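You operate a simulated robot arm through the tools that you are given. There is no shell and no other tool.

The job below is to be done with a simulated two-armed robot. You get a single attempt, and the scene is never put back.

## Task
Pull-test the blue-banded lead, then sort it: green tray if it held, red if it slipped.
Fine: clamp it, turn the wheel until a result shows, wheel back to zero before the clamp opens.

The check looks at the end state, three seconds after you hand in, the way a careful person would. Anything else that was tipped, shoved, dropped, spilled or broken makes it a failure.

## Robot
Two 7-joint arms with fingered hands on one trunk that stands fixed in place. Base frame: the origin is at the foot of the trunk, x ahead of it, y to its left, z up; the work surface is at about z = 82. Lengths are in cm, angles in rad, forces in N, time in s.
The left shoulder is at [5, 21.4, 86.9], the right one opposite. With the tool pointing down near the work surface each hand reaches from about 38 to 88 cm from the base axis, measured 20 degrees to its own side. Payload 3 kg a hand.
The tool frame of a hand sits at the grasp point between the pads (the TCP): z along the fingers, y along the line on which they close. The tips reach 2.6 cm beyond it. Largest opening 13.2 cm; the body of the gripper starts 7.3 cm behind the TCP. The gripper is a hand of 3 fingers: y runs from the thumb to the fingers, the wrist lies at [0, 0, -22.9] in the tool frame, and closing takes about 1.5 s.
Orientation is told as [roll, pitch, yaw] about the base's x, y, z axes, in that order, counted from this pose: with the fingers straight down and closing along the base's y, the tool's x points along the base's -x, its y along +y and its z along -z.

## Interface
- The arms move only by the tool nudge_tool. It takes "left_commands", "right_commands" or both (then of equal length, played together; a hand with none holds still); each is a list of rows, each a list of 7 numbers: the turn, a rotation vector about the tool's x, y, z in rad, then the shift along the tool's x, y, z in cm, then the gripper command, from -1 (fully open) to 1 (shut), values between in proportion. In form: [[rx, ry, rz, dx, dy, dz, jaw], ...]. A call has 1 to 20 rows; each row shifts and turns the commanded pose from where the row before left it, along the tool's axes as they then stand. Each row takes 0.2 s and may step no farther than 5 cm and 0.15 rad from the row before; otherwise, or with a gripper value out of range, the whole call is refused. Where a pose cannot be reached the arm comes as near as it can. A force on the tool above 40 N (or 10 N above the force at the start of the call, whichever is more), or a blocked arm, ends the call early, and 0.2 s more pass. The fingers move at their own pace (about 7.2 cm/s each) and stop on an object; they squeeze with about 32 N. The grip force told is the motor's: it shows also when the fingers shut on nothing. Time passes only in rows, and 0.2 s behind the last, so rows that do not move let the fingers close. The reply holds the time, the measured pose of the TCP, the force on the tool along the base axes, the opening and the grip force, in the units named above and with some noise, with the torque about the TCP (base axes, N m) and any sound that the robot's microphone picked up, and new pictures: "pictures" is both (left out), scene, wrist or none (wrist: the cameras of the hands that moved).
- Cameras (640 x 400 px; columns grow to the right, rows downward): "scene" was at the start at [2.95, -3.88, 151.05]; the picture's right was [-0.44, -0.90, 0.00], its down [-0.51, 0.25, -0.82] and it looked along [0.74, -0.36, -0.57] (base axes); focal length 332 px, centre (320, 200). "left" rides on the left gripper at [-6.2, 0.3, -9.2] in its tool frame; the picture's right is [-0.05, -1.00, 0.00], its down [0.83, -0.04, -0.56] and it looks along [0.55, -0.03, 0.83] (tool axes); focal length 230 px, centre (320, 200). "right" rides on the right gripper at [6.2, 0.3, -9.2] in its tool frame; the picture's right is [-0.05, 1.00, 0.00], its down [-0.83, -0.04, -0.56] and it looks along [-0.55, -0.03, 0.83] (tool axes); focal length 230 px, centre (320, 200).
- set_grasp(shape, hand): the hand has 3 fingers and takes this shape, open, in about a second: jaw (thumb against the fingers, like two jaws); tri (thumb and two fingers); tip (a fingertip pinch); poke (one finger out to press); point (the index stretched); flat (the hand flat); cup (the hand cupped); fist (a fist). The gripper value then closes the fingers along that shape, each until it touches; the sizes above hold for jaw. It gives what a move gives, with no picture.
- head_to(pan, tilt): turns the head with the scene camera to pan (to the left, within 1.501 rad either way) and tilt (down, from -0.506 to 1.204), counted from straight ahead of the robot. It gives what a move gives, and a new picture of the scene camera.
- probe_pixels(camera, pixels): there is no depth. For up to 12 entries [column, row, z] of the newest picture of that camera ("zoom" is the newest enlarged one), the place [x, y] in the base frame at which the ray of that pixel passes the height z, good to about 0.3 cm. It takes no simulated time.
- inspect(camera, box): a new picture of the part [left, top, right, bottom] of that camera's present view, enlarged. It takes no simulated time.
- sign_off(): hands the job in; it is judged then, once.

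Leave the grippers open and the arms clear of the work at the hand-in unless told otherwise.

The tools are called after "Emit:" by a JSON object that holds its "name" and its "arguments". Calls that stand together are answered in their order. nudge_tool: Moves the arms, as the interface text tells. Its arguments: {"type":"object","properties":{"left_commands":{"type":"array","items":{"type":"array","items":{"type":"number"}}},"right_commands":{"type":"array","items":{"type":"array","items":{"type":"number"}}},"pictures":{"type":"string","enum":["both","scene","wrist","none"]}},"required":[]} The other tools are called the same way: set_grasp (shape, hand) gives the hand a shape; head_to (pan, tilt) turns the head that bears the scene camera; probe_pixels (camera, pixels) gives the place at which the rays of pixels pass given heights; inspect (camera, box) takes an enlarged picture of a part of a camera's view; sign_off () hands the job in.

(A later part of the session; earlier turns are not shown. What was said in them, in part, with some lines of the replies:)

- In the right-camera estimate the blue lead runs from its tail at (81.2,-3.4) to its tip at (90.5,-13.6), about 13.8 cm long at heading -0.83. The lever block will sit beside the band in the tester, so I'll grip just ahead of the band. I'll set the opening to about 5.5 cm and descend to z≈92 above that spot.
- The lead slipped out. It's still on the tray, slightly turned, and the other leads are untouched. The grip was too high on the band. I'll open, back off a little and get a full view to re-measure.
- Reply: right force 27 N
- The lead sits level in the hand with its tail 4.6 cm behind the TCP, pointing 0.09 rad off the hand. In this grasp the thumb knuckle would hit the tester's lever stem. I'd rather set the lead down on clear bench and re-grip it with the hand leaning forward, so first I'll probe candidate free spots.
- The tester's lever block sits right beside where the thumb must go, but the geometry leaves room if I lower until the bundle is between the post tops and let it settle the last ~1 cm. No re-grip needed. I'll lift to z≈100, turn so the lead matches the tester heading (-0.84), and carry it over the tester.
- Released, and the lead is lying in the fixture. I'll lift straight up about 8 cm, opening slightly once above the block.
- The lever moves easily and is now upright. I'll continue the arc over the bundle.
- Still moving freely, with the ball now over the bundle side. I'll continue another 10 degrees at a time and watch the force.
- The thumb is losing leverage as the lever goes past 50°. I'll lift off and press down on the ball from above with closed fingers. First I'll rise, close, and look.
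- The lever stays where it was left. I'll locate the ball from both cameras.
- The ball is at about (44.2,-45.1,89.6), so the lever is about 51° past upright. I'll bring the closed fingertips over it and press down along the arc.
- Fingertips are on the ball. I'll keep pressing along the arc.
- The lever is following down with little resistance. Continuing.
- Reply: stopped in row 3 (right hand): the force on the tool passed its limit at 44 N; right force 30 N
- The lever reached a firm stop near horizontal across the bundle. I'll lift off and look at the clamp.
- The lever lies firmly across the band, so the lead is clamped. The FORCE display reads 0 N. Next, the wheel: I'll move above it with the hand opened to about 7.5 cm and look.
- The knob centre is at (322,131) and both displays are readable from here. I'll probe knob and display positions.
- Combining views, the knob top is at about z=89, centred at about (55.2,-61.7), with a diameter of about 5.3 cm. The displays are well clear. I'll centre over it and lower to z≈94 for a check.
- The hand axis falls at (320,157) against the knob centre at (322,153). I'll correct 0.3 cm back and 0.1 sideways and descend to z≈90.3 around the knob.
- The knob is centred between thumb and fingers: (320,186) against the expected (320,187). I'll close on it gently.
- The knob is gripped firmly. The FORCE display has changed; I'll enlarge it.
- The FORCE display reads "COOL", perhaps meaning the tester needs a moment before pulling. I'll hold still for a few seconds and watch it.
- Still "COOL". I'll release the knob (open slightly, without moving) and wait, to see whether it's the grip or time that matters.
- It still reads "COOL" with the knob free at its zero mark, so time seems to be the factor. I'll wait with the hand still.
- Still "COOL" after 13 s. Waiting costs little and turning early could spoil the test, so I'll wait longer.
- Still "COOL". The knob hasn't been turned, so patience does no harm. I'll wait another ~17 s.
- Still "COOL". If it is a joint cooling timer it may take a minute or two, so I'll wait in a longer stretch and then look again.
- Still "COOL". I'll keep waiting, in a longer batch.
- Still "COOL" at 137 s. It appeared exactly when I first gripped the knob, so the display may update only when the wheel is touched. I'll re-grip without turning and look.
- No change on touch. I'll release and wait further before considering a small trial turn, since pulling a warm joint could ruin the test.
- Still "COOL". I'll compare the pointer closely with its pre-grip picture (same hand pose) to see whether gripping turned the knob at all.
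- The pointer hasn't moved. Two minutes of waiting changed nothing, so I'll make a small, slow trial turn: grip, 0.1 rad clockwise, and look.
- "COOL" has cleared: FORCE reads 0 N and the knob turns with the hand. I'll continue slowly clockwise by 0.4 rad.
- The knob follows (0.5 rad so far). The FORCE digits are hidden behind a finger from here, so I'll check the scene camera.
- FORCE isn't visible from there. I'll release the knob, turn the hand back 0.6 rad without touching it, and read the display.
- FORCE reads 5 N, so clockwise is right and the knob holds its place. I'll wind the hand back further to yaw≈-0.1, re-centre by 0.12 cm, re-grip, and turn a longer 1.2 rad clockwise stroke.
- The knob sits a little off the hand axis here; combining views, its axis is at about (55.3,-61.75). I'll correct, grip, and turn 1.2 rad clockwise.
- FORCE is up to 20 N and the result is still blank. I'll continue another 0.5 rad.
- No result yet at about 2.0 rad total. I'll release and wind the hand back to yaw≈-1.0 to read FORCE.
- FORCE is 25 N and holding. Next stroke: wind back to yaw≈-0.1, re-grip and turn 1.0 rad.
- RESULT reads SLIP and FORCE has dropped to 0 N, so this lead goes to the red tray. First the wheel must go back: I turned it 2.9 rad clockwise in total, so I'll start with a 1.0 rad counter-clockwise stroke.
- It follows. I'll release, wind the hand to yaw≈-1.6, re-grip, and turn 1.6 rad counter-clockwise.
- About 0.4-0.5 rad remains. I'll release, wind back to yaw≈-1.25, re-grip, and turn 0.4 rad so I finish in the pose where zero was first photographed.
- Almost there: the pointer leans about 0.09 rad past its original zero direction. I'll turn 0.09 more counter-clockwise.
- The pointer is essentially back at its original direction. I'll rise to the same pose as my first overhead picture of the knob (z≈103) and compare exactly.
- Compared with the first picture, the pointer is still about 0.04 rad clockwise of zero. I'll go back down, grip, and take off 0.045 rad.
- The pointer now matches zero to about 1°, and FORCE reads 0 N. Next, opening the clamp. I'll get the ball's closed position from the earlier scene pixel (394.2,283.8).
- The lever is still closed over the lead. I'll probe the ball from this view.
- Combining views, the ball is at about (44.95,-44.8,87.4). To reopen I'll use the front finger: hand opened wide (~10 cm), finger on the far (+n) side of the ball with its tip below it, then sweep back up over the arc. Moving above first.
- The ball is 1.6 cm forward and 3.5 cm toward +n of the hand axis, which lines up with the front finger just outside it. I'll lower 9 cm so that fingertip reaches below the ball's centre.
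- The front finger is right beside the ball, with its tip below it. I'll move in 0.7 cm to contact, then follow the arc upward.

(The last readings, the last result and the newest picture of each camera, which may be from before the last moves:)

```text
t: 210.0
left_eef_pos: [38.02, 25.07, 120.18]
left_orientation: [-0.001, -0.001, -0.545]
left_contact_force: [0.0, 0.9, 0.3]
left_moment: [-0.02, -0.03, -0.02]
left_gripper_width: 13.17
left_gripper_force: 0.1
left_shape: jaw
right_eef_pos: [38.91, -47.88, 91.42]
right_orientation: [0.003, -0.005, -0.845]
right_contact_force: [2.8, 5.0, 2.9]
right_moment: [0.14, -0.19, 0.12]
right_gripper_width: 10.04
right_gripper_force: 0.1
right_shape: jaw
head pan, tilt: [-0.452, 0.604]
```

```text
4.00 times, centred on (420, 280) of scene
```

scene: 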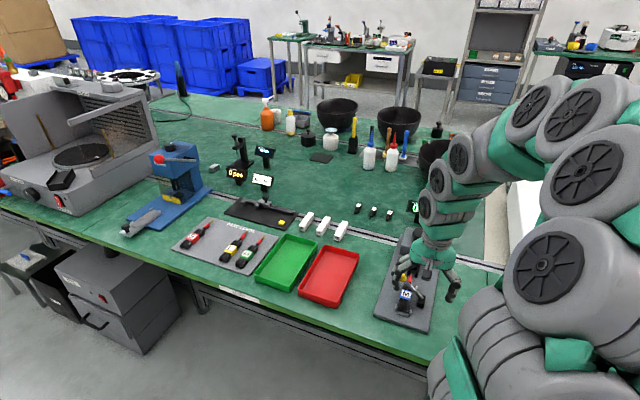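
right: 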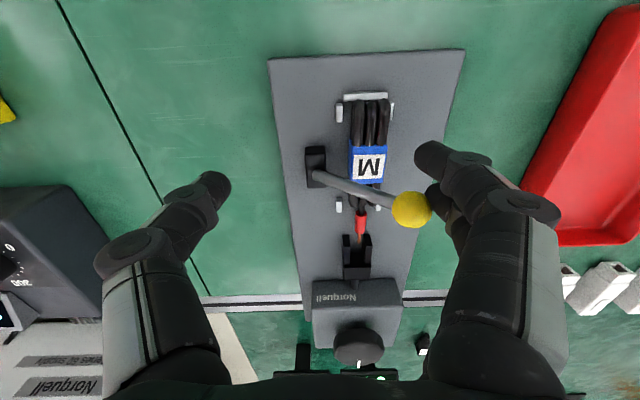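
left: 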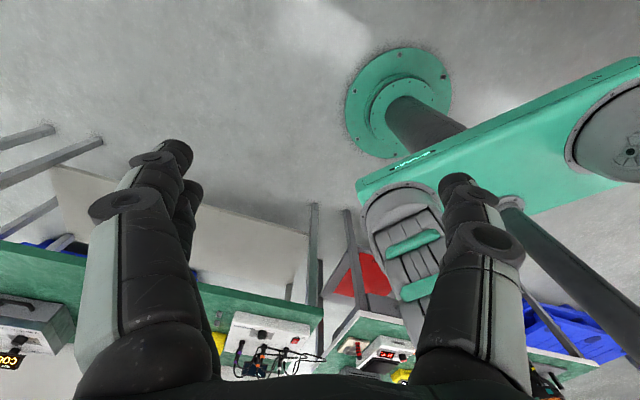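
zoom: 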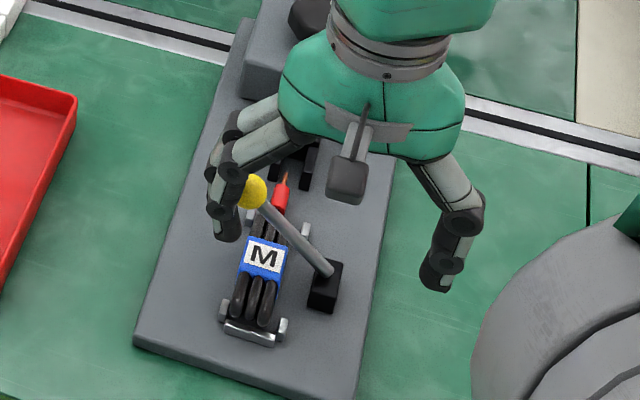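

The lever is lifting with only about 6 N, and the lead stays put. Continuing the arc over the top.

Emit:
{"name": "nudge_tool", "arguments": {"right_commands": [[0, 0, 0, 0, -1.14, -0.8, -0.5], [0, 0, 0, 0, -1.26, -0.59, -0.5], [0, 0, 0, 0, -1.34, -0.36, -0.5], [0, 0, 0, 0, -1.39, -0.12, -0.5], [0, 0, 0, 0, -1.39, 0.12, -0.5], [0, 0, 0, 0, 0, 0, -0.5]], "pictures": "both"}}

Emit:
{"name": "inspect", "arguments": {"camera": "scene", "box": [360, 230, 480, 330]}}

```text
t: 211.4
left_eef_pos: [37.85, 24.99, 120.26]
left_orientation: [0.0, 0.0, -0.548]
left_contact_force: [0.6, -0.3, -0.1]
left_moment: [0.0, 0.01, -0.04]
left_gripper_width: 13.17
left_gripper_force: 0.0
left_shape: jaw
right_eef_pos: [33.98, -52.22, 93.12]
right_orientation: [0.004, -0.003, -0.845]
right_contact_force: [0.1, 0.0, -0.4]
right_moment: [-0.03, 0.01, 0.02]
right_gripper_width: 9.9
right_gripper_force: 0.0
right_shape: jaw
head pan, tilt: [-0.452, 0.604]
```

scene: 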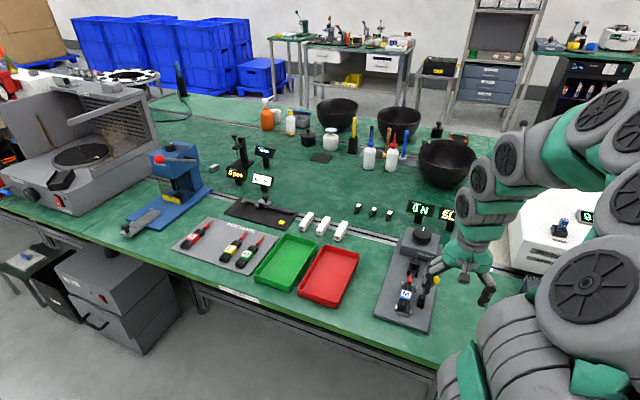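
right: 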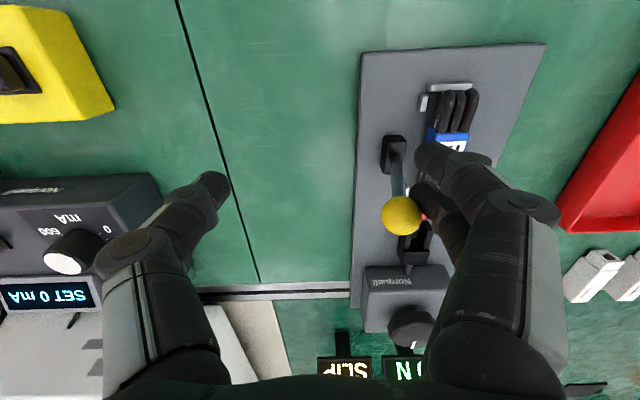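

```text
4.00 times, centred on (420, 280) of scene
```

zoom: 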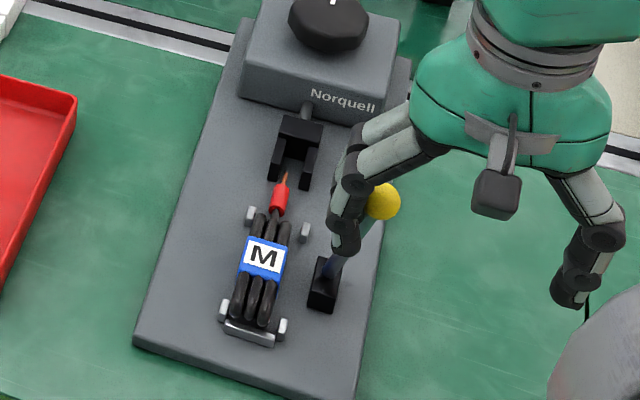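

The lever is past upright and falling toward the open side. Before going on I'll check how close the thumb side is to the grey SET box.

Emit:
{"name": "probe_pixels", "arguments": {"camera": "right", "pixels": [[160, 180, 82], [175, 250, 90], [158, 178, 90], [60, 180, 90], [200, 180, 91]]}}

```text
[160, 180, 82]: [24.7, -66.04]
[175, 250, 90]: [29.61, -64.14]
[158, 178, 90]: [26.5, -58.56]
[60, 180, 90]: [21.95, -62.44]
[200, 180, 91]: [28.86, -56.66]
```

The box is at least 5 cm clear of where the thumb will go. I'll finish pushing the lever to its open position.

Emit:
{"name": "nudge_tool", "arguments": {"right_commands": [[0, 0, 0, 0, -1.34, 0.36, -0.5], [0, 0, 0, 0, -1.26, 0.59, -0.5], [0, 0, 0, 0, -1.0, 0.6, -0.5], [0, 0, 0, 0, 0, 0, -0.5]], "pictures": "both"}}

Emit:
{"name": "inspect", "arguments": {"camera": "scene", "box": [360, 230, 480, 330]}}

```text
t: 212.4
left_eef_pos: [37.82, 25.09, 120.2]
left_orientation: [0.001, 0.0, -0.546]
left_contact_force: [-1.0, -0.2, 0.2]
left_moment: [0.04, 0.02, 0.0]
left_gripper_width: 13.2
left_gripper_force: 0.1
left_shape: jaw
right_eef_pos: [31.43, -54.5, 91.52]
right_orientation: [0.006, -0.004, -0.844]
right_contact_force: [0.7, 2.0, 3.5]
right_moment: [0.11, -0.2, 0.05]
right_gripper_width: 9.93
right_gripper_force: 0.1
right_shape: jaw
head pan, tilt: [-0.452, 0.604]
```

scene: 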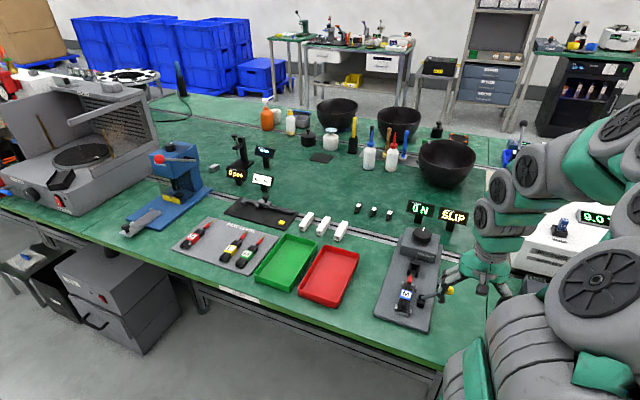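
right: 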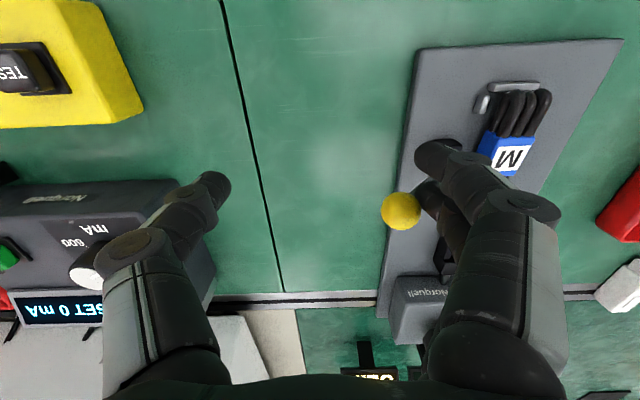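

```text
4.00 times, centred on (420, 280) of scene
```

zoom: 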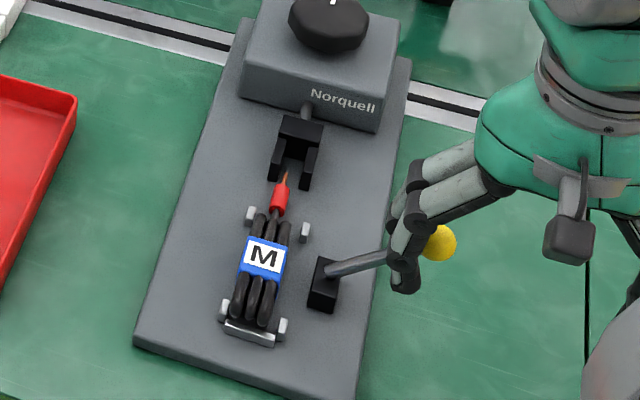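

The lever is back in its original open position (ball at (449.5,291), as at the start). Now I'll raise the hand and return above the lead in the same tilted pose I used to place it.

Emit:
{"name": "nudge_tool", "arguments": {"right_commands": [[0, 0, 0, 0, 0.3, -1.5, -0.5], [0, 0, 0, 0, 0, -4.0, -0.5], [0, 0, 0, 0, 0, -3.5, -0.2], [0, 0, 0, -0.355, 3.25, 0, 0.2], [0, 0, 0, -0.355, 3.25, 0, 0.4], [0, 0, 0, -0.355, 3.25, 0, 0.4], [0, 0, 0, -0.355, 3.25, 0, 0.4], [0, 0, -0.077, 0, 0, 0, 0.4], [0, -0.15, 0, 0, 0, 0, 0.4], [0, 0, 0, 0, 0, 0, 0.4]], "pictures": "both"}}

Emit:
{"name": "inspect", "arguments": {"camera": "right", "box": [220, 30, 420, 210]}}

```text
t: 214.6
left_eef_pos: [37.79, 24.99, 120.34]
left_orientation: [0.0, -0.002, -0.547]
left_contact_force: [0.5, -1.1, -0.3]
left_moment: [-0.02, -0.02, 0.04]
left_gripper_width: 13.2
left_gripper_force: 0.0
left_shape: jaw
right_eef_pos: [42.14, -46.76, 100.68]
right_orientation: [0.004, -0.155, -0.769]
right_contact_force: [0.0, -0.3, -0.2]
right_moment: [0.0, -0.01, -0.01]
right_gripper_width: 3.99
right_gripper_force: 0.1
right_shape: jaw
head pan, tilt: [-0.452, 0.604]
```

scene: 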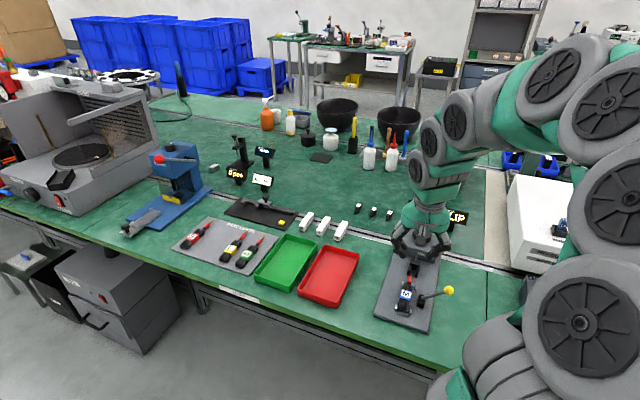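
right: 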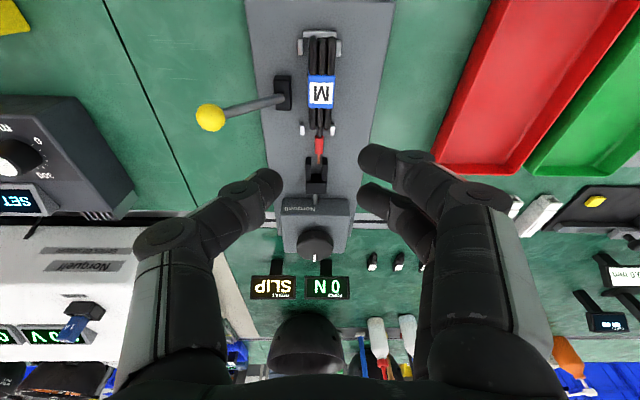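

```text
2.22 times, centred on (320, 120) of right
```

zoom: 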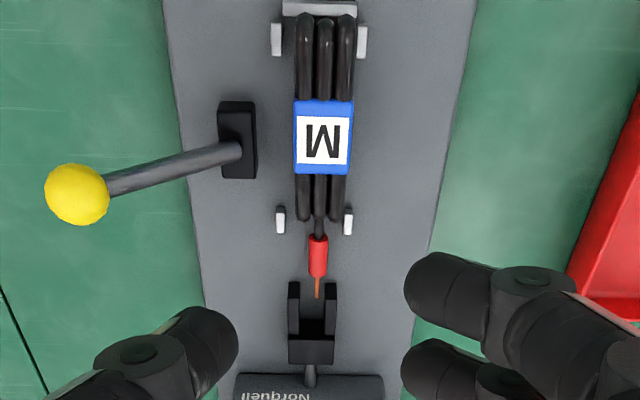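

The lead is lying free, with SLIP still shown. The band is 0.2 cm toward +n of the hand axis. I'll shift and lower to z≈89.5.

Emit:
{"name": "nudge_tool", "arguments": {"right_commands": [[0, 0, 0, 0.417, 0.05, 2.77, 0.4], [0, 0, 0, 0.417, 0.05, 2.77, 0.4], [0, 0, 0, 0.417, 0.05, 2.77, 0.5], [0, 0, 0, 0.417, 0.05, 2.77, 0.53], [0, 0, 0, 0, 0, 0, 0.53]], "pictures": "wrist"}}

Emit:
{"name": "inspect", "arguments": {"camera": "right", "box": [220, 60, 420, 240]}}

```text
t: 215.8
left_eef_pos: [37.9, 24.98, 120.24]
left_orientation: [0.0, 0.0, -0.547]
left_contact_force: [0.6, 0.1, -0.4]
left_moment: [0.03, 0.02, -0.01]
left_gripper_width: 13.19
left_gripper_force: 0.1
left_shape: jaw
right_eef_pos: [42.38, -46.66, 89.33]
right_orientation: [0.004, -0.154, -0.767]
right_contact_force: [-0.8, -0.1, -0.1]
right_moment: [0.0, 0.01, -0.01]
right_gripper_width: 3.12
right_gripper_force: 0.1
right_shape: jaw
head pan, tilt: [-0.452, 0.604]
```

right: 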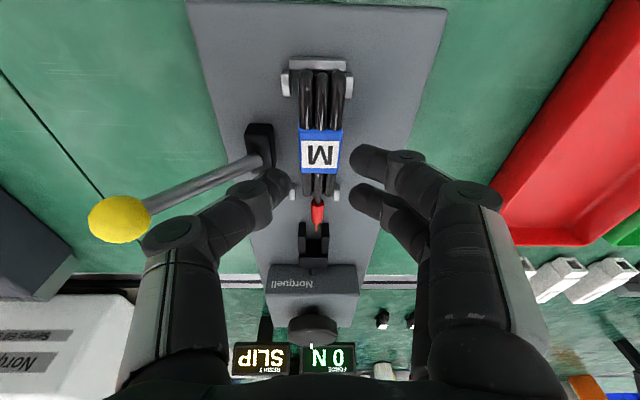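

```text
2.22 times, centred on (320, 150) of right
```

zoom: 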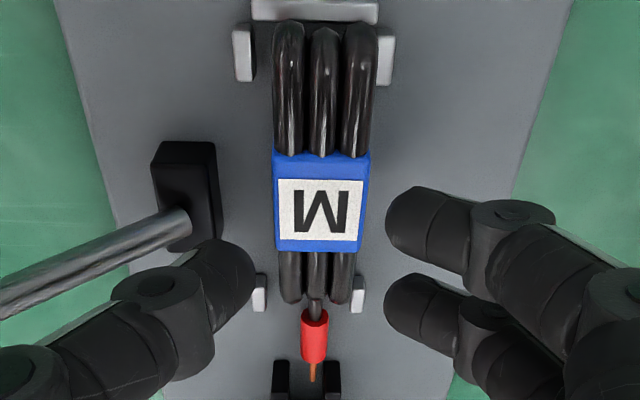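

Centred: gap mid 319.5 against band 322. I'll lower 2.8 cm with a 3.1 cm opening.

Emit:
{"name": "nudge_tool", "arguments": {"right_commands": [[0, 0, 0, 0.106, 0.03, 0.705, 0.53], [0, 0, 0, 0.106, 0, 0.705, 0.53], [0, 0, 0, 0.106, 0, 0.705, 0.53], [0, 0, 0, 0.09, 0, 0.6, 0.53]], "pictures": "wrist"}}

Emit:
{"name": "inspect", "arguments": {"camera": "right", "box": [220, 60, 420, 240]}}

```text
t: 216.8
left_eef_pos: [37.88, 25.09, 120.32]
left_orientation: [-0.001, 0.001, -0.546]
left_contact_force: [-0.1, 0.1, -0.1]
left_moment: [-0.03, 0.01, 0.02]
left_gripper_width: 13.19
left_gripper_force: 0.1
left_shape: jaw
right_eef_pos: [42.4, -46.56, 86.74]
right_orientation: [0.004, -0.154, -0.767]
right_contact_force: [0.8, 1.0, 1.4]
right_moment: [0.01, 0.04, 0.02]
right_gripper_width: 3.05
right_gripper_force: 0.1
right_shape: jaw
head pan, tilt: [-0.452, 0.604]
```

right: 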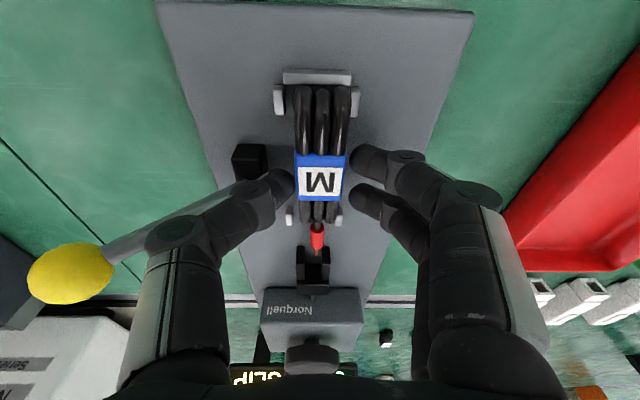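

```text
2.22 times, centred on (320, 150) of right
```

zoom: 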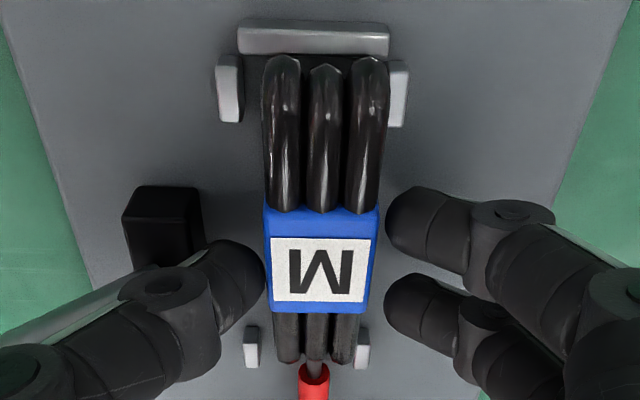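

Good fit, almost no contact. I'll go another 0.25 cm down and then close.

Emit:
{"name": "nudge_tool", "arguments": {"right_commands": [[0, 0, 0, 0.037, 0, 0.247, 0.53], [0, 0, 0, 0, 0, 0, 0.6], [0, 0, 0, 0, 0, 0, 0.7], [0, 0, 0, 0, 0, 0, 0.85], [0, 0, 0, 0, 0, 0, 1], [0, 0, 0, 0, 0, 0, 1]], "pictures": "wrist"}}

Emit:
{"name": "inspect", "arguments": {"camera": "right", "box": [220, 60, 420, 240]}}

```text
t: 218.2
left_eef_pos: [37.85, 25.02, 120.26]
left_orientation: [-0.001, 0.001, -0.547]
left_contact_force: [0.6, 0.2, -0.6]
left_moment: [-0.01, 0.0, 0.01]
left_gripper_width: 13.16
left_gripper_force: 0.1
left_shape: jaw
right_eef_pos: [42.4, -46.6, 86.44]
right_orientation: [0.003, -0.154, -0.768]
right_contact_force: [-0.6, -1.1, -0.7]
right_moment: [0.01, 0.02, -0.04]
right_gripper_width: 2.08
right_gripper_force: 32.1
right_shape: jaw
head pan, tilt: [-0.452, 0.604]
```

right: 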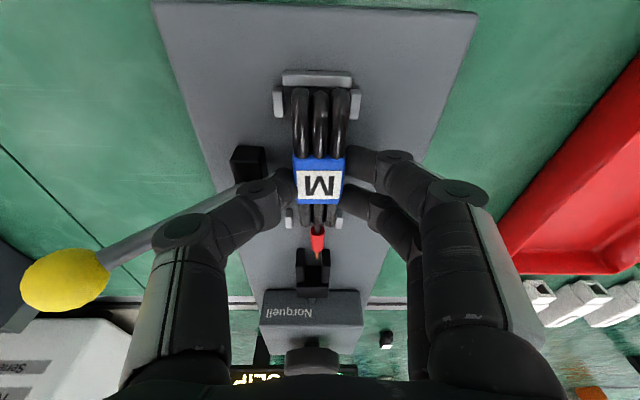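

```text
2.22 times, centred on (320, 150) of right
```

zoom: 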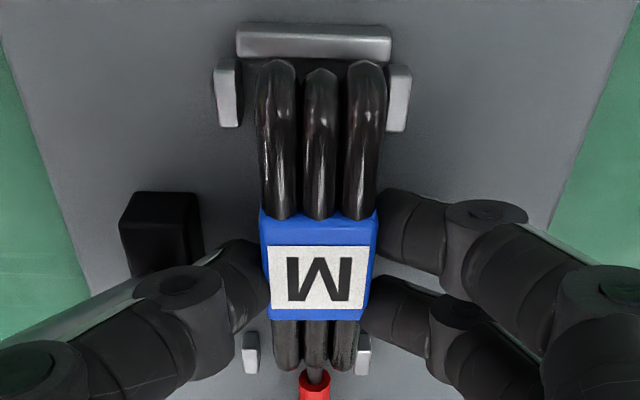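

Firm grip at 2.08 cm and 32 N, with no side loads. I'll lift straight up slowly.

Emit:
{"name": "nudge_tool", "arguments": {"right_commands": [[0, 0, 0, -0.045, 0, -0.3, 1], [0, 0, 0, -0.06, 0, -0.4, 1], [0, 0, 0, -0.12, 0, -0.8, 1], [0, 0, 0, -0.3, 0, -2.0, 1], [0, 0, 0, -0.6, 0, -4.0, 1], [0, 0, 0, -0.6, 0, -4.0, 1], [0, 0, 0, -0.3, 0, -2.0, 1], [0, 0, 0, 0, 0, 0, 1]], "pictures": "both"}}

Emit:
{"name": "inspect", "arguments": {"camera": "right", "box": [220, 30, 420, 290]}}

Emit:
{"name": "inspect", "arguments": {"camera": "scene", "box": [290, 220, 450, 330]}}

```text
t: 220.0
left_eef_pos: [37.93, 25.02, 120.26]
left_orientation: [-0.001, 0.0, -0.545]
left_contact_force: [0.0, -0.6, 0.4]
left_moment: [0.02, 0.03, -0.02]
left_gripper_width: 13.19
left_gripper_force: 0.1
left_shape: jaw
right_eef_pos: [42.29, -46.66, 100.17]
right_orientation: [0.003, -0.155, -0.766]
right_contact_force: [0.1, -0.8, -0.4]
right_moment: [0.0, 0.01, -0.01]
right_gripper_width: 2.06
right_gripper_force: 31.2
right_shape: jaw
head pan, tilt: [-0.452, 0.604]
```

scene: 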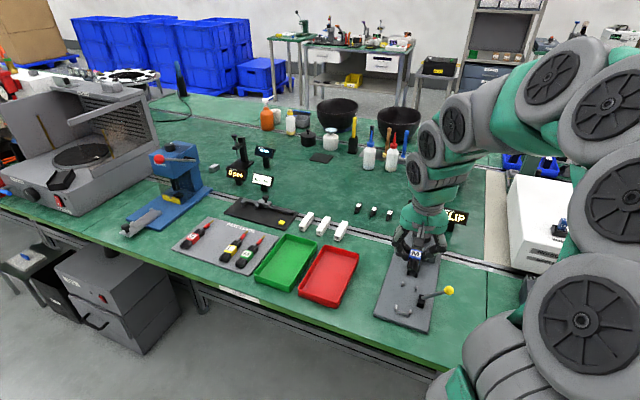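
right: 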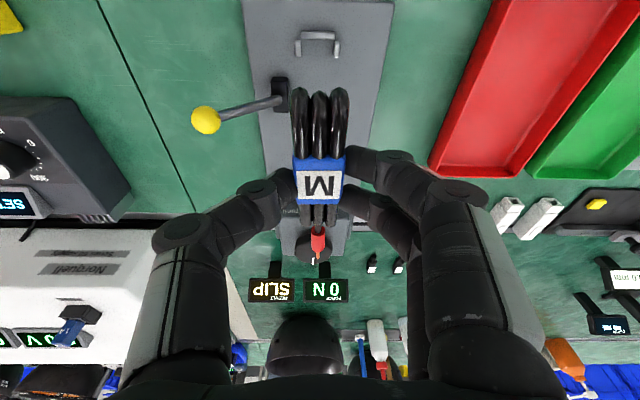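

```text
1.54 times, centred on (320, 160) of right
```

zoom: 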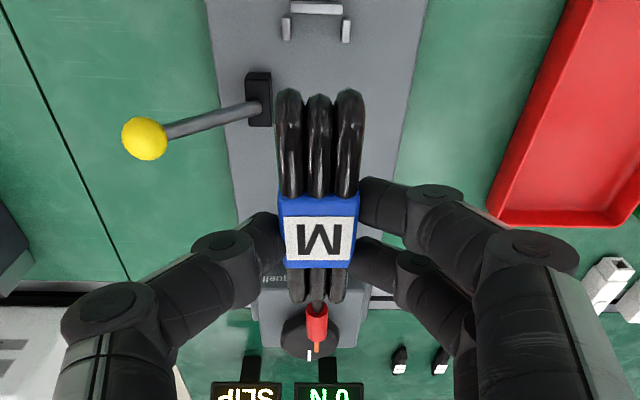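

```text
3.64 times, centred on (370, 275) of scene
```

zoom: 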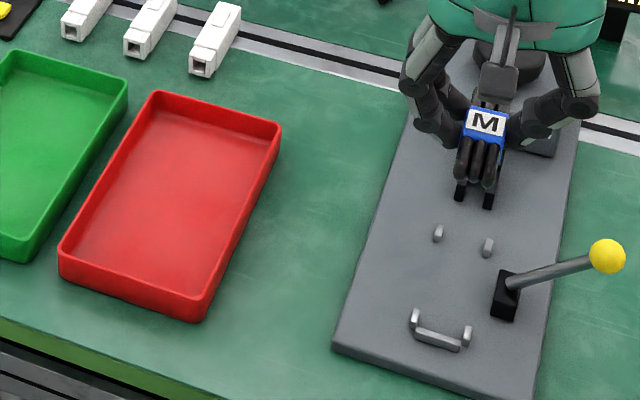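

The lead is lifted cleanly and the tester is empty. Next, the red tray: probing its rim corners and floor centre.

Emit:
{"name": "probe_pixels", "arguments": {"camera": "scene", "pixels": [[325.5, 245.3, 85], [359, 254.4, 85], [299.1, 290.1, 85], [336.2, 307.4, 85], [330, 273, 82.5], [322, 283, 82.5], [340, 262, 82.5], [329, 309, 82]]}}

Emit:
{"name": "inspect", "arguments": {"camera": "scene", "box": [290, 235, 370, 315]}}

```text
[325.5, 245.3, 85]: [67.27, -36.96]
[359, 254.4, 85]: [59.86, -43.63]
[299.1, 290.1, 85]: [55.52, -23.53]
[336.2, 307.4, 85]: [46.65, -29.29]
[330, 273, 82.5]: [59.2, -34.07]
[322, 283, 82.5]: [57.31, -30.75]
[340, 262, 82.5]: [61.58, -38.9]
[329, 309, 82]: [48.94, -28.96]
```

```text
5.00 times, centred on (330, 275) of scene
```

zoom: 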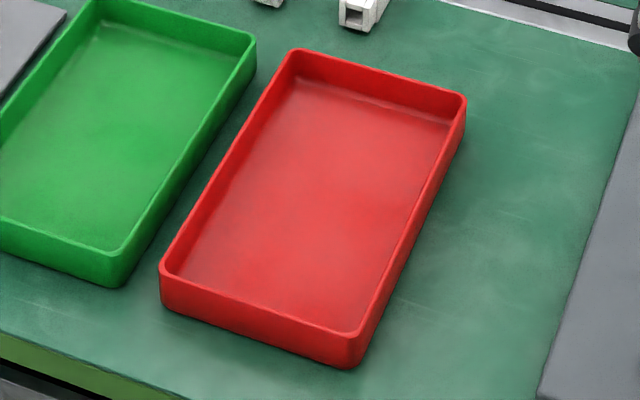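

The red tray is centred at about (57.3,-33.4) with its long side at heading -0.84, parallel to the lead. I'll carry the lead over at z≈100, then lower to z≈92.

Emit:
{"name": "nudge_tool", "arguments": {"right_commands": [[0, 0, 0, 0.186, 4.04, -0.03, 1], [0, 0, 0, 0.186, 4.04, -0.03, 1], [0, 0, 0, 0.186, 4.04, -0.03, 1], [0, 0, 0, 0.186, 4.04, -0.03, 1], [0, 0, 0, 0.186, 4.04, -0.03, 1], [0, 0, 0, 0.6, 0, 4.0, 1], [0, 0, 0, 0.6, 0, 4.0, 1], [0, 0, 0, 0, 0, 0, 1]], "pictures": "both"}}

Emit:
{"name": "inspect", "arguments": {"camera": "scene", "box": [280, 220, 400, 320]}}

```text
t: 221.8
left_eef_pos: [37.8, 25.05, 120.33]
left_orientation: [-0.001, 0.001, -0.546]
left_contact_force: [0.7, 0.3, -0.1]
left_moment: [0.01, 0.0, -0.04]
left_gripper_width: 13.2
left_gripper_force: 0.0
left_shape: jaw
right_eef_pos: [55.74, -31.57, 92.19]
right_orientation: [0.003, -0.154, -0.766]
right_contact_force: [0.0, 0.4, -0.2]
right_moment: [-0.01, 0.02, 0.0]
right_gripper_width: 2.09
right_gripper_force: 31.9
right_shape: jaw
head pan, tilt: [-0.452, 0.604]
```

scene: 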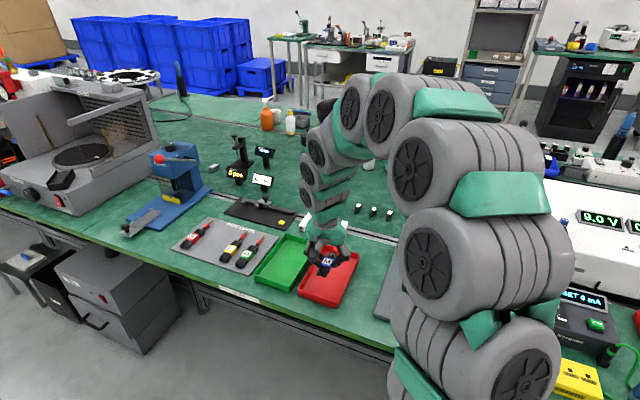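
right: 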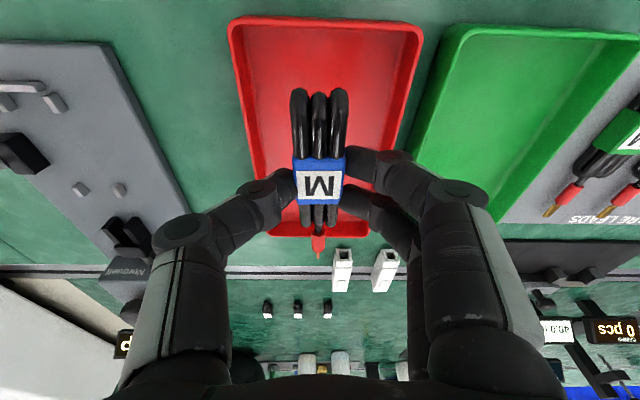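

```text
4.00 times, centred on (340, 270) of scene
```

zoom: 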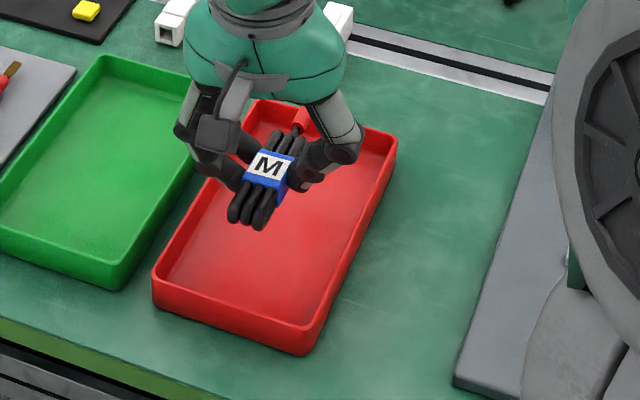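

The lead is over the tray. I'll verify the tray's rim from this view before lowering.

Emit:
{"name": "probe_pixels", "arguments": {"camera": "right", "pixels": [[326, 22, 85], [319, 234, 85], [250, 140, 85], [398, 140, 85], [318, 255, 90], [320, 90, 90.3]]}}

```text
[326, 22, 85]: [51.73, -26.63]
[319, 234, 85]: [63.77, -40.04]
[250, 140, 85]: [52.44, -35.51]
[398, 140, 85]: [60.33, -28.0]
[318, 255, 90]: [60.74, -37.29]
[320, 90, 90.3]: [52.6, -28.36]
```

The lead fits well inside the tray. I'll shift 0.6 forward and 0.3 sideways to centre it, and lower to z≈85.8.

Emit:
{"name": "nudge_tool", "arguments": {"right_commands": [[0, 0, 0, 0.1, 0.075, 1.605, 1], [0, 0, 0, 0.1, 0.075, 1.605, 1], [0, 0, 0, 0.1, 0.075, 1.605, 1], [0, 0, 0, 0.1, 0.075, 1.605, 1], [0, 0, 0, 0, 0, 0, 1]], "pictures": "wrist"}}

```text
t: 223.0
left_eef_pos: [37.81, 24.98, 120.41]
left_orientation: [0.0, -0.001, -0.546]
left_contact_force: [0.5, -0.7, -0.2]
left_moment: [-0.03, -0.04, 0.01]
left_gripper_width: 13.21
left_gripper_force: 0.1
left_shape: jaw
right_eef_pos: [56.31, -31.54, 85.58]
right_orientation: [0.003, -0.155, -0.766]
right_contact_force: [-0.8, 0.5, 0.8]
right_moment: [-0.02, -0.07, 0.01]
right_gripper_width: 2.09
right_gripper_force: 31.9
right_shape: jaw
head pan, tilt: [-0.452, 0.604]
```

right: 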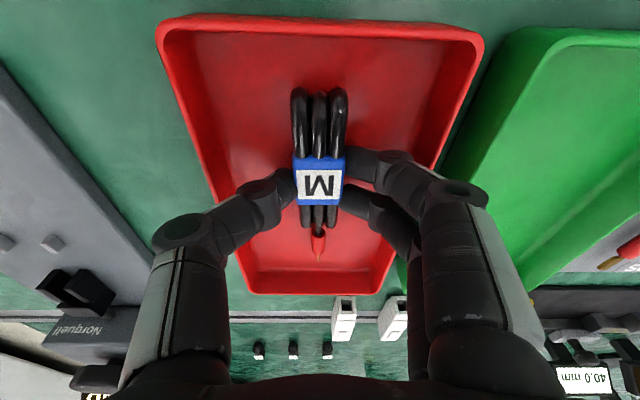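

The lead is inside the tray. I'll lower until light contact, then release with a small opening.

Emit:
{"name": "nudge_tool", "arguments": {"right_commands": [[0, 0, 0, 0.03, 0, 0.2, 1], [0, 0, 0, 0.03, 0, 0.2, 1], [0, 0, 0, 0, 0, 0, 1]], "pictures": "none"}}

```text
t: 223.8
left_eef_pos: [37.76, 25.06, 120.4]
left_orientation: [-0.003, 0.0, -0.545]
left_contact_force: [0.2, 0.3, -0.6]
left_moment: [0.01, 0.0, -0.02]
left_gripper_width: 13.22
left_gripper_force: 0.1
left_shape: jaw
right_eef_pos: [56.48, -31.67, 85.21]
right_orientation: [0.006, -0.155, -0.767]
right_contact_force: [-1.0, 1.6, 22.9]
right_moment: [0.18, -0.16, -0.1]
right_gripper_width: 2.17
right_gripper_force: 31.7
right_shape: jaw
head pan, tilt: [-0.452, 0.604]
```

Floor contact at z≈85.2. I'll raise 0.15, open in small steps to about 3.4 cm, then lift straight out.

Emit:
{"name": "nudge_tool", "arguments": {"right_commands": [[0, 0, 0, -0.03, 0, -0.2, 1], [0, 0, 0, 0, 0, 0, 0.7], [0, 0, 0, 0, 0, 0, 0.6], [0, 0, 0, 0, 0, 0, 0.5], [0, 0, 0, -0.075, 0, -0.5, 0.48], [0, 0, 0, -0.15, 0, -1.0, 0.48], [0, 0, 0, -0.3, 0, -2.0, 0.45], [0, 0, 0, -0.6, 0, -4.0, 0.4], [0, 0, 0, -0.6, 0, -4.0, 0.2], [0, 0, 0, 0, 0, 0, 0]], "pictures": "both"}}

Emit:
{"name": "inspect", "arguments": {"camera": "scene", "box": [280, 220, 400, 320]}}

```text
t: 226.0
left_eef_pos: [37.86, 24.99, 120.34]
left_orientation: [0.0, -0.002, -0.547]
left_contact_force: [-0.4, -0.2, -0.1]
left_moment: [-0.02, 0.01, 0.0]
left_gripper_width: 13.17
left_gripper_force: 0.1
left_shape: jaw
right_eef_pos: [56.42, -31.51, 97.17]
right_orientation: [0.003, -0.153, -0.769]
right_contact_force: [0.0, 0.1, -1.1]
right_moment: [0.0, 0.0, 0.01]
right_gripper_width: 6.55
right_gripper_force: 0.1
right_shape: jaw
head pan, tilt: [-0.452, 0.604]
```

scene: 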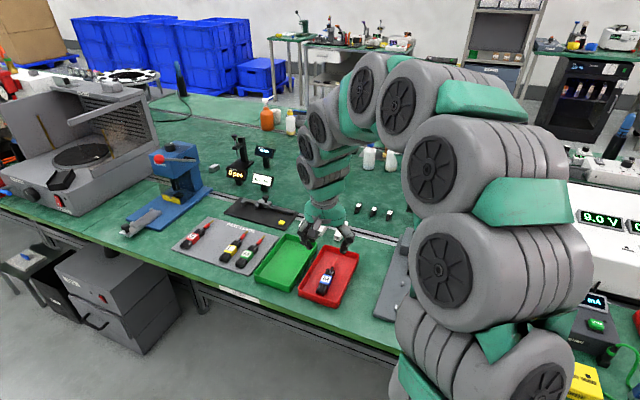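
right: 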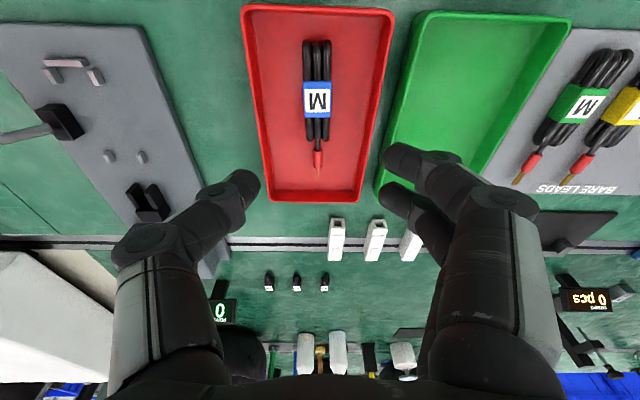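

```text
4.00 times, centred on (340, 270) of scene
```

zoom: 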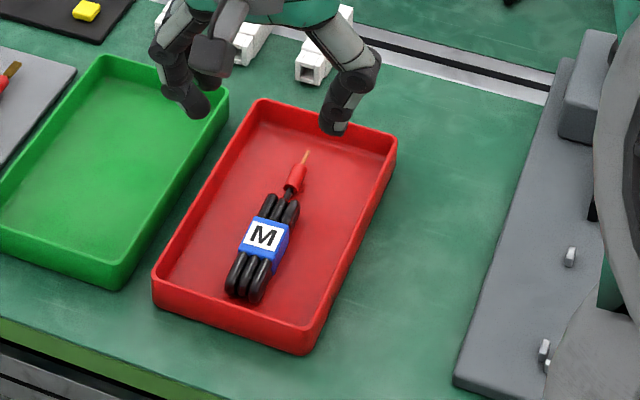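

The lead is lying in the red tray. I'll raise the arm and return it to its starting pose, clear of the work, with the gripper open, then check everything.

Emit:
{"name": "nudge_tool", "arguments": {"right_commands": [[0, 0, 0, 0, 0, -4.5, 0], [0, 0, 0, 0, 0, -4.5, 0], [0, 0, 0, 0, 0, -4.5, -0.5], [0, 0, 0, 0, 0, -4.5, -1], [0, 0.15, 0, 0, 0, -4.5, -1], [0, 0, -0.11, 0, 0, -3, -1], [0, 0, -0.11, 0, 0, 0, -1], [0, 0, 0, 2.76, -3.67, 0, -1], [0, 0, 0, 2.76, -3.67, 0, -1], [0, 0, 0, 2.76, -3.67, 0, -1], [0, 0, 0, 2.76, -3.67, 0, -1], [0, 0, 0, 2.76, -3.67, 0, -1], [0, 0, 0, 0, 0, 0, -1]], "pictures": "both"}}

Emit:
{"name": "inspect", "arguments": {"camera": "scene", "box": [280, 190, 480, 330]}}

Emit:
{"name": "inspect", "arguments": {"camera": "scene", "box": [390, 240, 440, 290]}}

Emit:
{"name": "inspect", "arguments": {"camera": "scene", "box": [160, 200, 300, 290]}}

```text
t: 228.8
left_eef_pos: [37.87, 24.97, 120.37]
left_orientation: [0.001, -0.001, -0.547]
left_contact_force: [0.2, -0.7, 0.5]
left_moment: [0.02, -0.03, -0.03]
left_gripper_width: 13.18
left_gripper_force: 0.0
left_shape: jaw
right_eef_pos: [32.32, -37.8, 122.27]
right_orientation: [0.002, -0.003, -0.547]
right_contact_force: [0.9, 0.1, -0.1]
right_moment: [0.01, 0.02, 0.0]
right_gripper_width: 13.16
right_gripper_force: 0.1
right_shape: jaw
head pan, tilt: [-0.452, 0.604]
```

scene: 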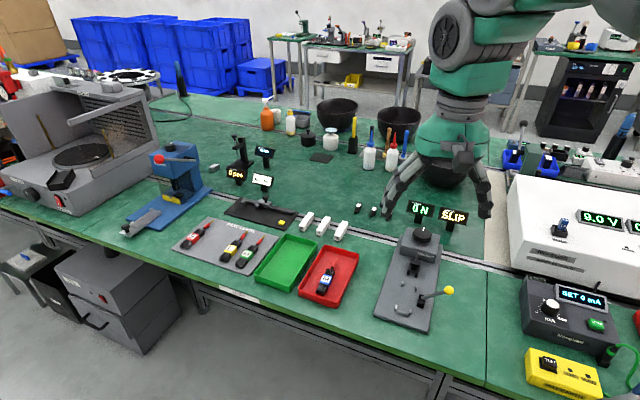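
right: 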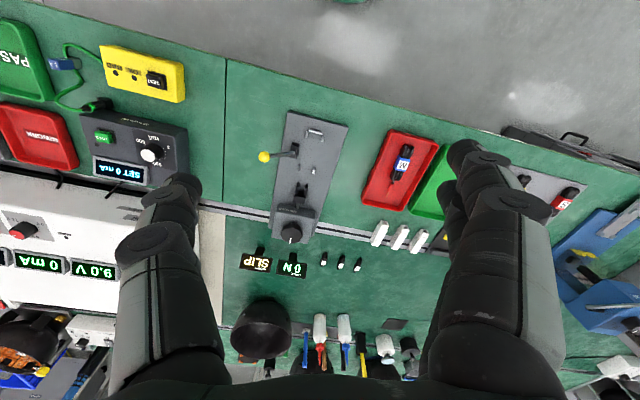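

```text
2.86 times, centred on (380, 260) of scene
```

zoom: 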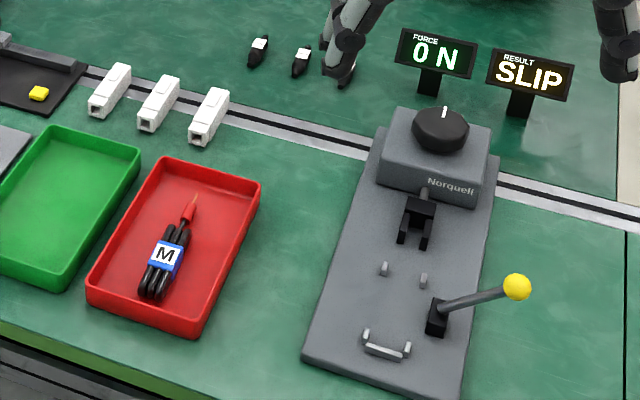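

```text
8.00 times, centred on (415, 265) of scene
```

zoom: 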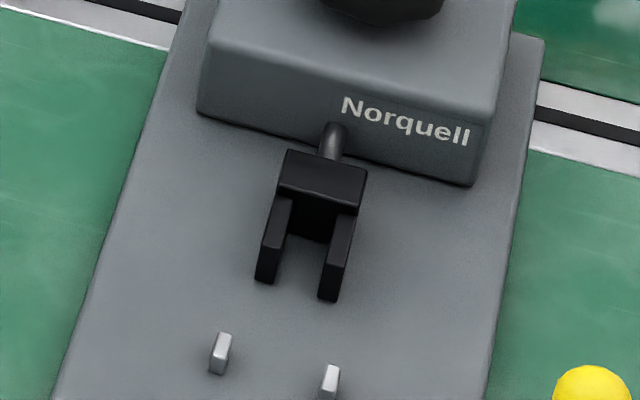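

```text
4.44 times, centred on (230, 245) of scene
```

zoom: 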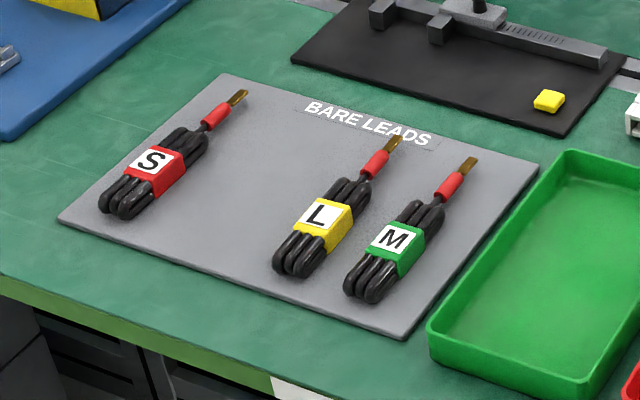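

The lead is in the red tray, the wheel's mark is at zero, the lever is open and the fork is empty. But comparing with my first picture, the yellow-banded lead on the tray seems to have shifted slightly. I'll measure by how much.

Emit:
{"name": "probe_pixels", "arguments": {"camera": "scene", "pixels": [[226.8, 247.25, 84.5], [229.8, 247.9, 84.5], [244.6, 231.5, 83.5], [246.9, 232, 83.5], [222, 259.5, 83.5], [224.2, 260.2, 83.5], [246.5, 253.8, 84.5]]}}

Emit:
{"name": "inspect", "arguments": {"camera": "scene", "box": [196, 220, 236, 258]}}

```text
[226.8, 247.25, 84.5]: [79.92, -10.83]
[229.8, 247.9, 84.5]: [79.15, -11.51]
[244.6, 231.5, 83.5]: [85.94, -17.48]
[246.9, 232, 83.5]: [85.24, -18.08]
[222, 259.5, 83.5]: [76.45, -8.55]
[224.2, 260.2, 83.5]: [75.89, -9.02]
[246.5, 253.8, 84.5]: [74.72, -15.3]
```

```text
10.53 times, centred on (216, 239) of scene
```

zoom: 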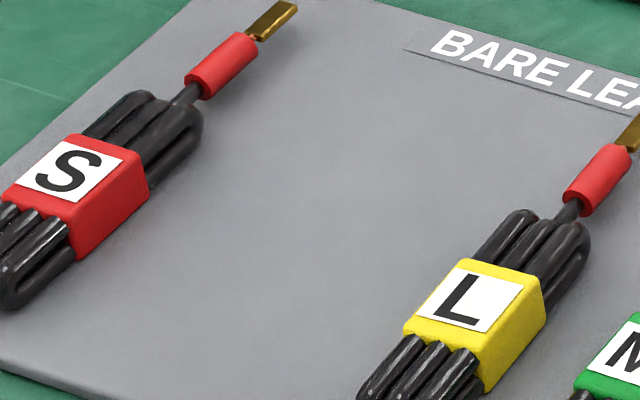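

The yellow lead has been nudged about 0.7-0.8 cm sideways toward the green one, likely by the thumb during the second pick. To leave things as found, I'll gently push it back with the thumb. First I'll return above the lead tray for a close look.

Emit:
{"name": "nudge_tool", "arguments": {"right_commands": [[0, 0, 0.15, 0, 0, 0, -0.2], [0, 0, 0.15, 0, 0, 0, -0.2], [0, -0.15, 0, 0, 0, 0, -0.2], [0, -0.15, 0, 0, 0, 0, -0.2], [0, 0, 0, -0.03, 4.04, 1.78, -0.2], [0, 0, 0, -0.03, 4.04, 1.78, -0.2], [0, 0, 0, -0.03, 4.04, 1.78, -0.2], [0, 0, 0, -0.03, 4.04, 1.78, -0.2], [0, 0, 0, -0.03, 4.04, 1.78, -0.2], [0, 0, 0, -0.03, 4.04, 1.78, -0.2], [0, 0, 0, -0.03, 4.04, 1.78, -0.2], [0, 0, 0, -0.03, 4.04, 1.78, -0.2], [0, 0, 0, -0.03, 4.04, 1.78, 0.1], [0, 0, 0, -0.03, 4.04, 1.78, 0.1], [0, 0, 0, -0.03, 4.04, 1.78, 0.1], [0, 0, 0, -0.03, 4.04, 1.78, 0.1], [0, 0, 0, -0.03, 4.04, 1.78, 0.1], [0, 0, 0, 0, 0, 0, 0.1]], "pictures": "wrist"}}

Emit:
{"name": "inspect", "arguments": {"camera": "right", "box": [220, 20, 420, 180]}}

```text
t: 232.6
left_eef_pos: [37.87, 25.07, 120.29]
left_orientation: [-0.001, 0.001, -0.547]
left_contact_force: [0.2, -0.2, 0.3]
left_moment: [0.0, 0.04, -0.03]
left_gripper_width: 13.19
left_gripper_force: 0.1
left_shape: jaw
right_eef_pos: [76.6, -8.22, 100.28]
right_orientation: [0.004, -0.302, -0.849]
right_contact_force: [0.1, 0.8, -0.2]
right_moment: [0.01, 0.0, 0.02]
right_gripper_width: 5.99
right_gripper_force: 0.0
right_shape: jaw
head pan, tilt: [-0.452, 0.604]
```

right: 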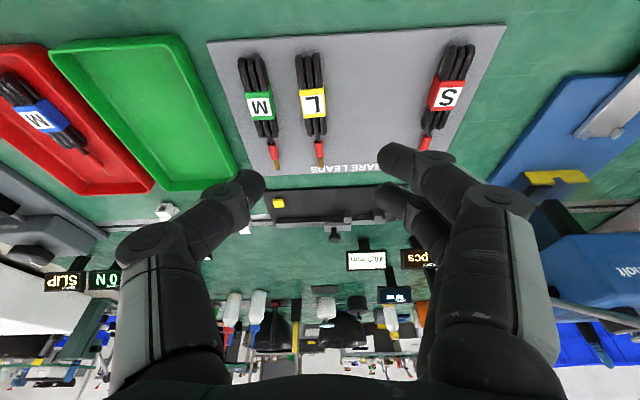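

```text
2.50 times, centred on (320, 100) of right
```

zoom: 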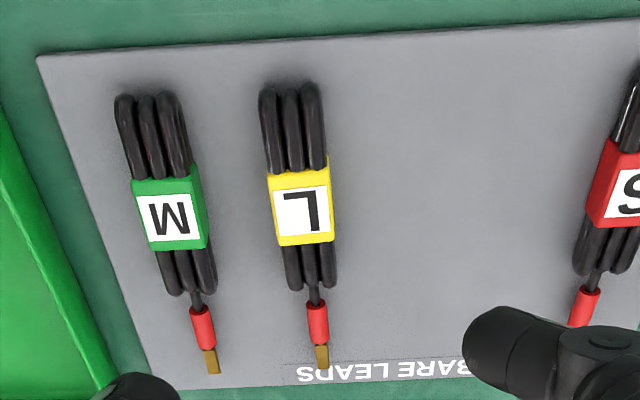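

I'll probe band positions here and compare spacings with those from my first hover (green-yellow was 5.7 cm and yellow-red 13.2 cm).

Emit:
{"name": "probe_pixels", "arguments": {"camera": "right", "pixels": [[312, 102.8, 85], [260, 104, 85], [446.5, 94, 85], [308, 54, 84], [320.5, 166, 84], [272, 167, 84], [253, 58, 84]]}}

```text
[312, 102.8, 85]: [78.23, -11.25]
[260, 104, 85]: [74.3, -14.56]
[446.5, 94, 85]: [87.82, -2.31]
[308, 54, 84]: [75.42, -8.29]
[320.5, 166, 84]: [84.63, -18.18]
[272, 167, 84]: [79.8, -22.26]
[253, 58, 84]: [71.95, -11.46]
```

The yellow lead is off by only about 0.5 cm, within measuring noise, and still lies properly in its row. The gap beside the green lead is barely wider than the thumb, so pushing it back is likelier to do harm than good. I'll leave it and return the arm to its starting pose along the same path.

Emit:
{"name": "nudge_tool", "arguments": {"right_commands": [[0, 0, 0, 0.03, -4.04, -1.78, 0.1], [0, 0, 0, 0.03, -4.04, -1.78, -0.2], [0, 0, 0, 0.03, -4.04, -1.78, -0.5], [0, 0, 0, 0.03, -4.04, -1.78, -1], [0, 0, 0, 0.03, -4.04, -1.78, -1], [0, 0, 0, 0.03, -4.04, -1.78, -1], [0, 0, 0, 0.03, -4.04, -1.78, -1], [0, 0, 0, 0.03, -4.04, -1.78, -1], [0, 0, 0, 0.03, -4.04, -1.78, -1], [0, 0, 0, 0.03, -4.04, -1.78, -1], [0, 0, 0, 0.03, -4.04, -1.78, -1], [0, 0, 0, 0.03, -4.04, -1.78, -1], [0, 0, 0, 0.03, -4.04, -1.78, -1], [0, 0.15, 0, 0, 0, 0, -1], [0, 0.15, 0, 0, 0, 0, -1], [0, 0, -0.15, 0, 0, 0, -1], [0, 0, -0.15, 0, 0, 0, -1], [0, 0, 0, 0, 0, 0, -1]], "pictures": "both"}}

Emit:
{"name": "inspect", "arguments": {"camera": "scene", "box": [280, 190, 480, 330]}}

Emit:
{"name": "inspect", "arguments": {"camera": "scene", "box": [395, 190, 475, 250]}}

```text
t: 236.4
left_eef_pos: [37.86, 24.89, 120.28]
left_orientation: [-0.001, -0.001, -0.546]
left_contact_force: [-0.8, -0.6, 0.2]
left_moment: [0.03, 0.02, 0.0]
left_gripper_width: 13.17
left_gripper_force: 0.0
left_shape: jaw
right_eef_pos: [32.41, -37.66, 122.18]
right_orientation: [0.003, -0.003, -0.547]
right_contact_force: [0.5, -0.3, 0.4]
right_moment: [-0.01, 0.01, 0.01]
right_gripper_width: 13.16
right_gripper_force: 0.0
right_shape: jaw
head pan, tilt: [-0.452, 0.604]
```

scene: 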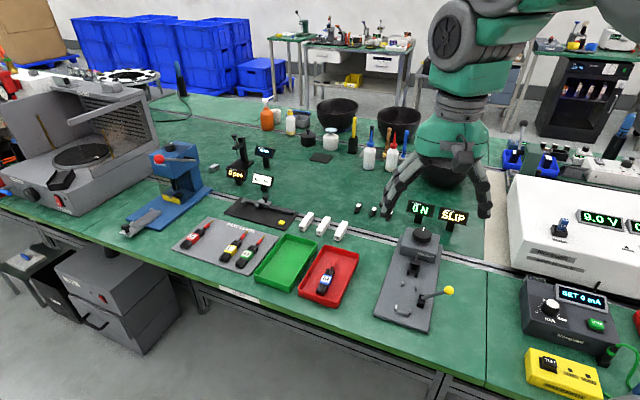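
right: 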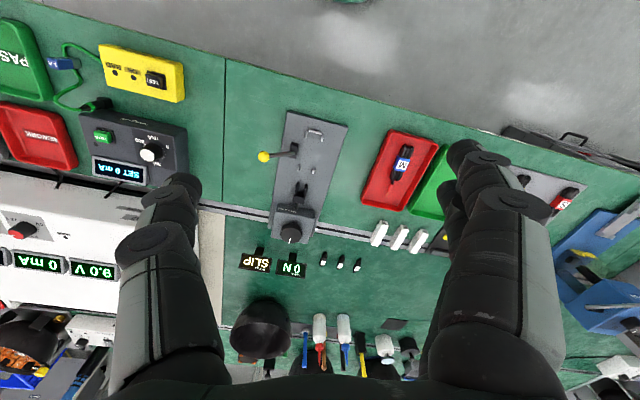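

```text
2.86 times, centred on (380, 260) of scene
```

zoom: 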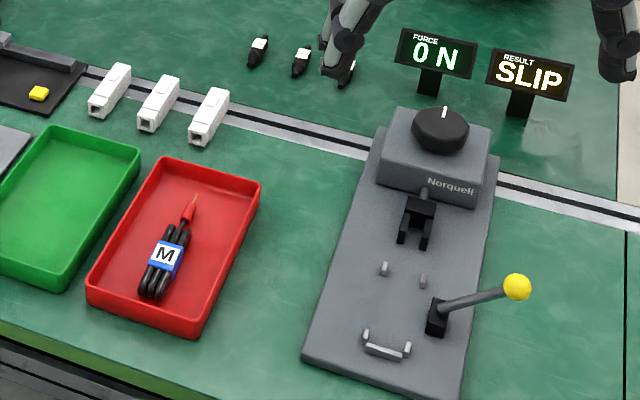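

```text
6.67 times, centred on (435, 220) of scene
```

zoom: 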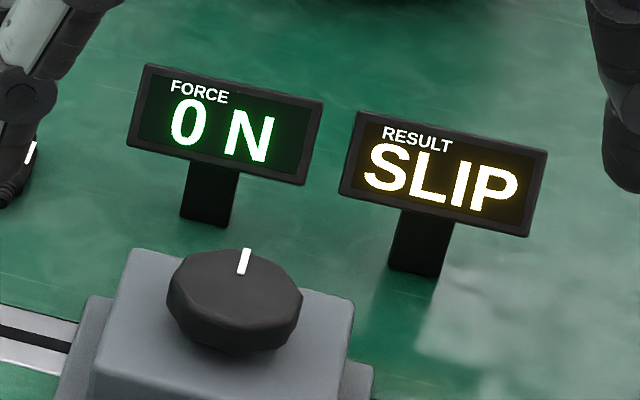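

Final state:
- The blue-banded lead is in the red tray, matching RESULT: SLIP.
- FORCE reads 0 N, and the wheel's mark is back at zero. It was returned before the clamp was opened.
- The lever is open, both grippers are open, and the arms are clear.

I'm handing in.

Emit:
{"name": "sign_off", "arguments": {}}

```text
The job is handed in.
```

The blue-banded lead slipped in the pull test, so I put it in the red tray and handed the job in.

- **Test:** The tester reached at least 25 N (the last reading before the result) and then showed SLIP, with the force falling to 0 N. I turned the wheel back to zero, to within about 1°, before opening the clamp.
- **"COOL" message:** The force display read "COOL" when I first gripped the wheel and stayed that way for about two minutes of waiting. It cleared only when I made a small trial turn. I took the force readings after that as valid, but I don't know what the message meant. If it was a warning that the joint was still warm, the slip result could be affected.
- **Yellow lead:** The yellow-banded lead moved sideways by roughly half a centimetre, probably pushed by the thumb when I picked up the blue one. It is still in its row on the tray. I left it because the gap next to the green lead was too tight to push it back safely.
- **First pick-up:** My first grip on the blue lead was too high and it slipped out, moving about 2 cm on the tray. The second grip held.

Both grippers are open, the arms are clear of the work, and the clamp lever is back in its open position.
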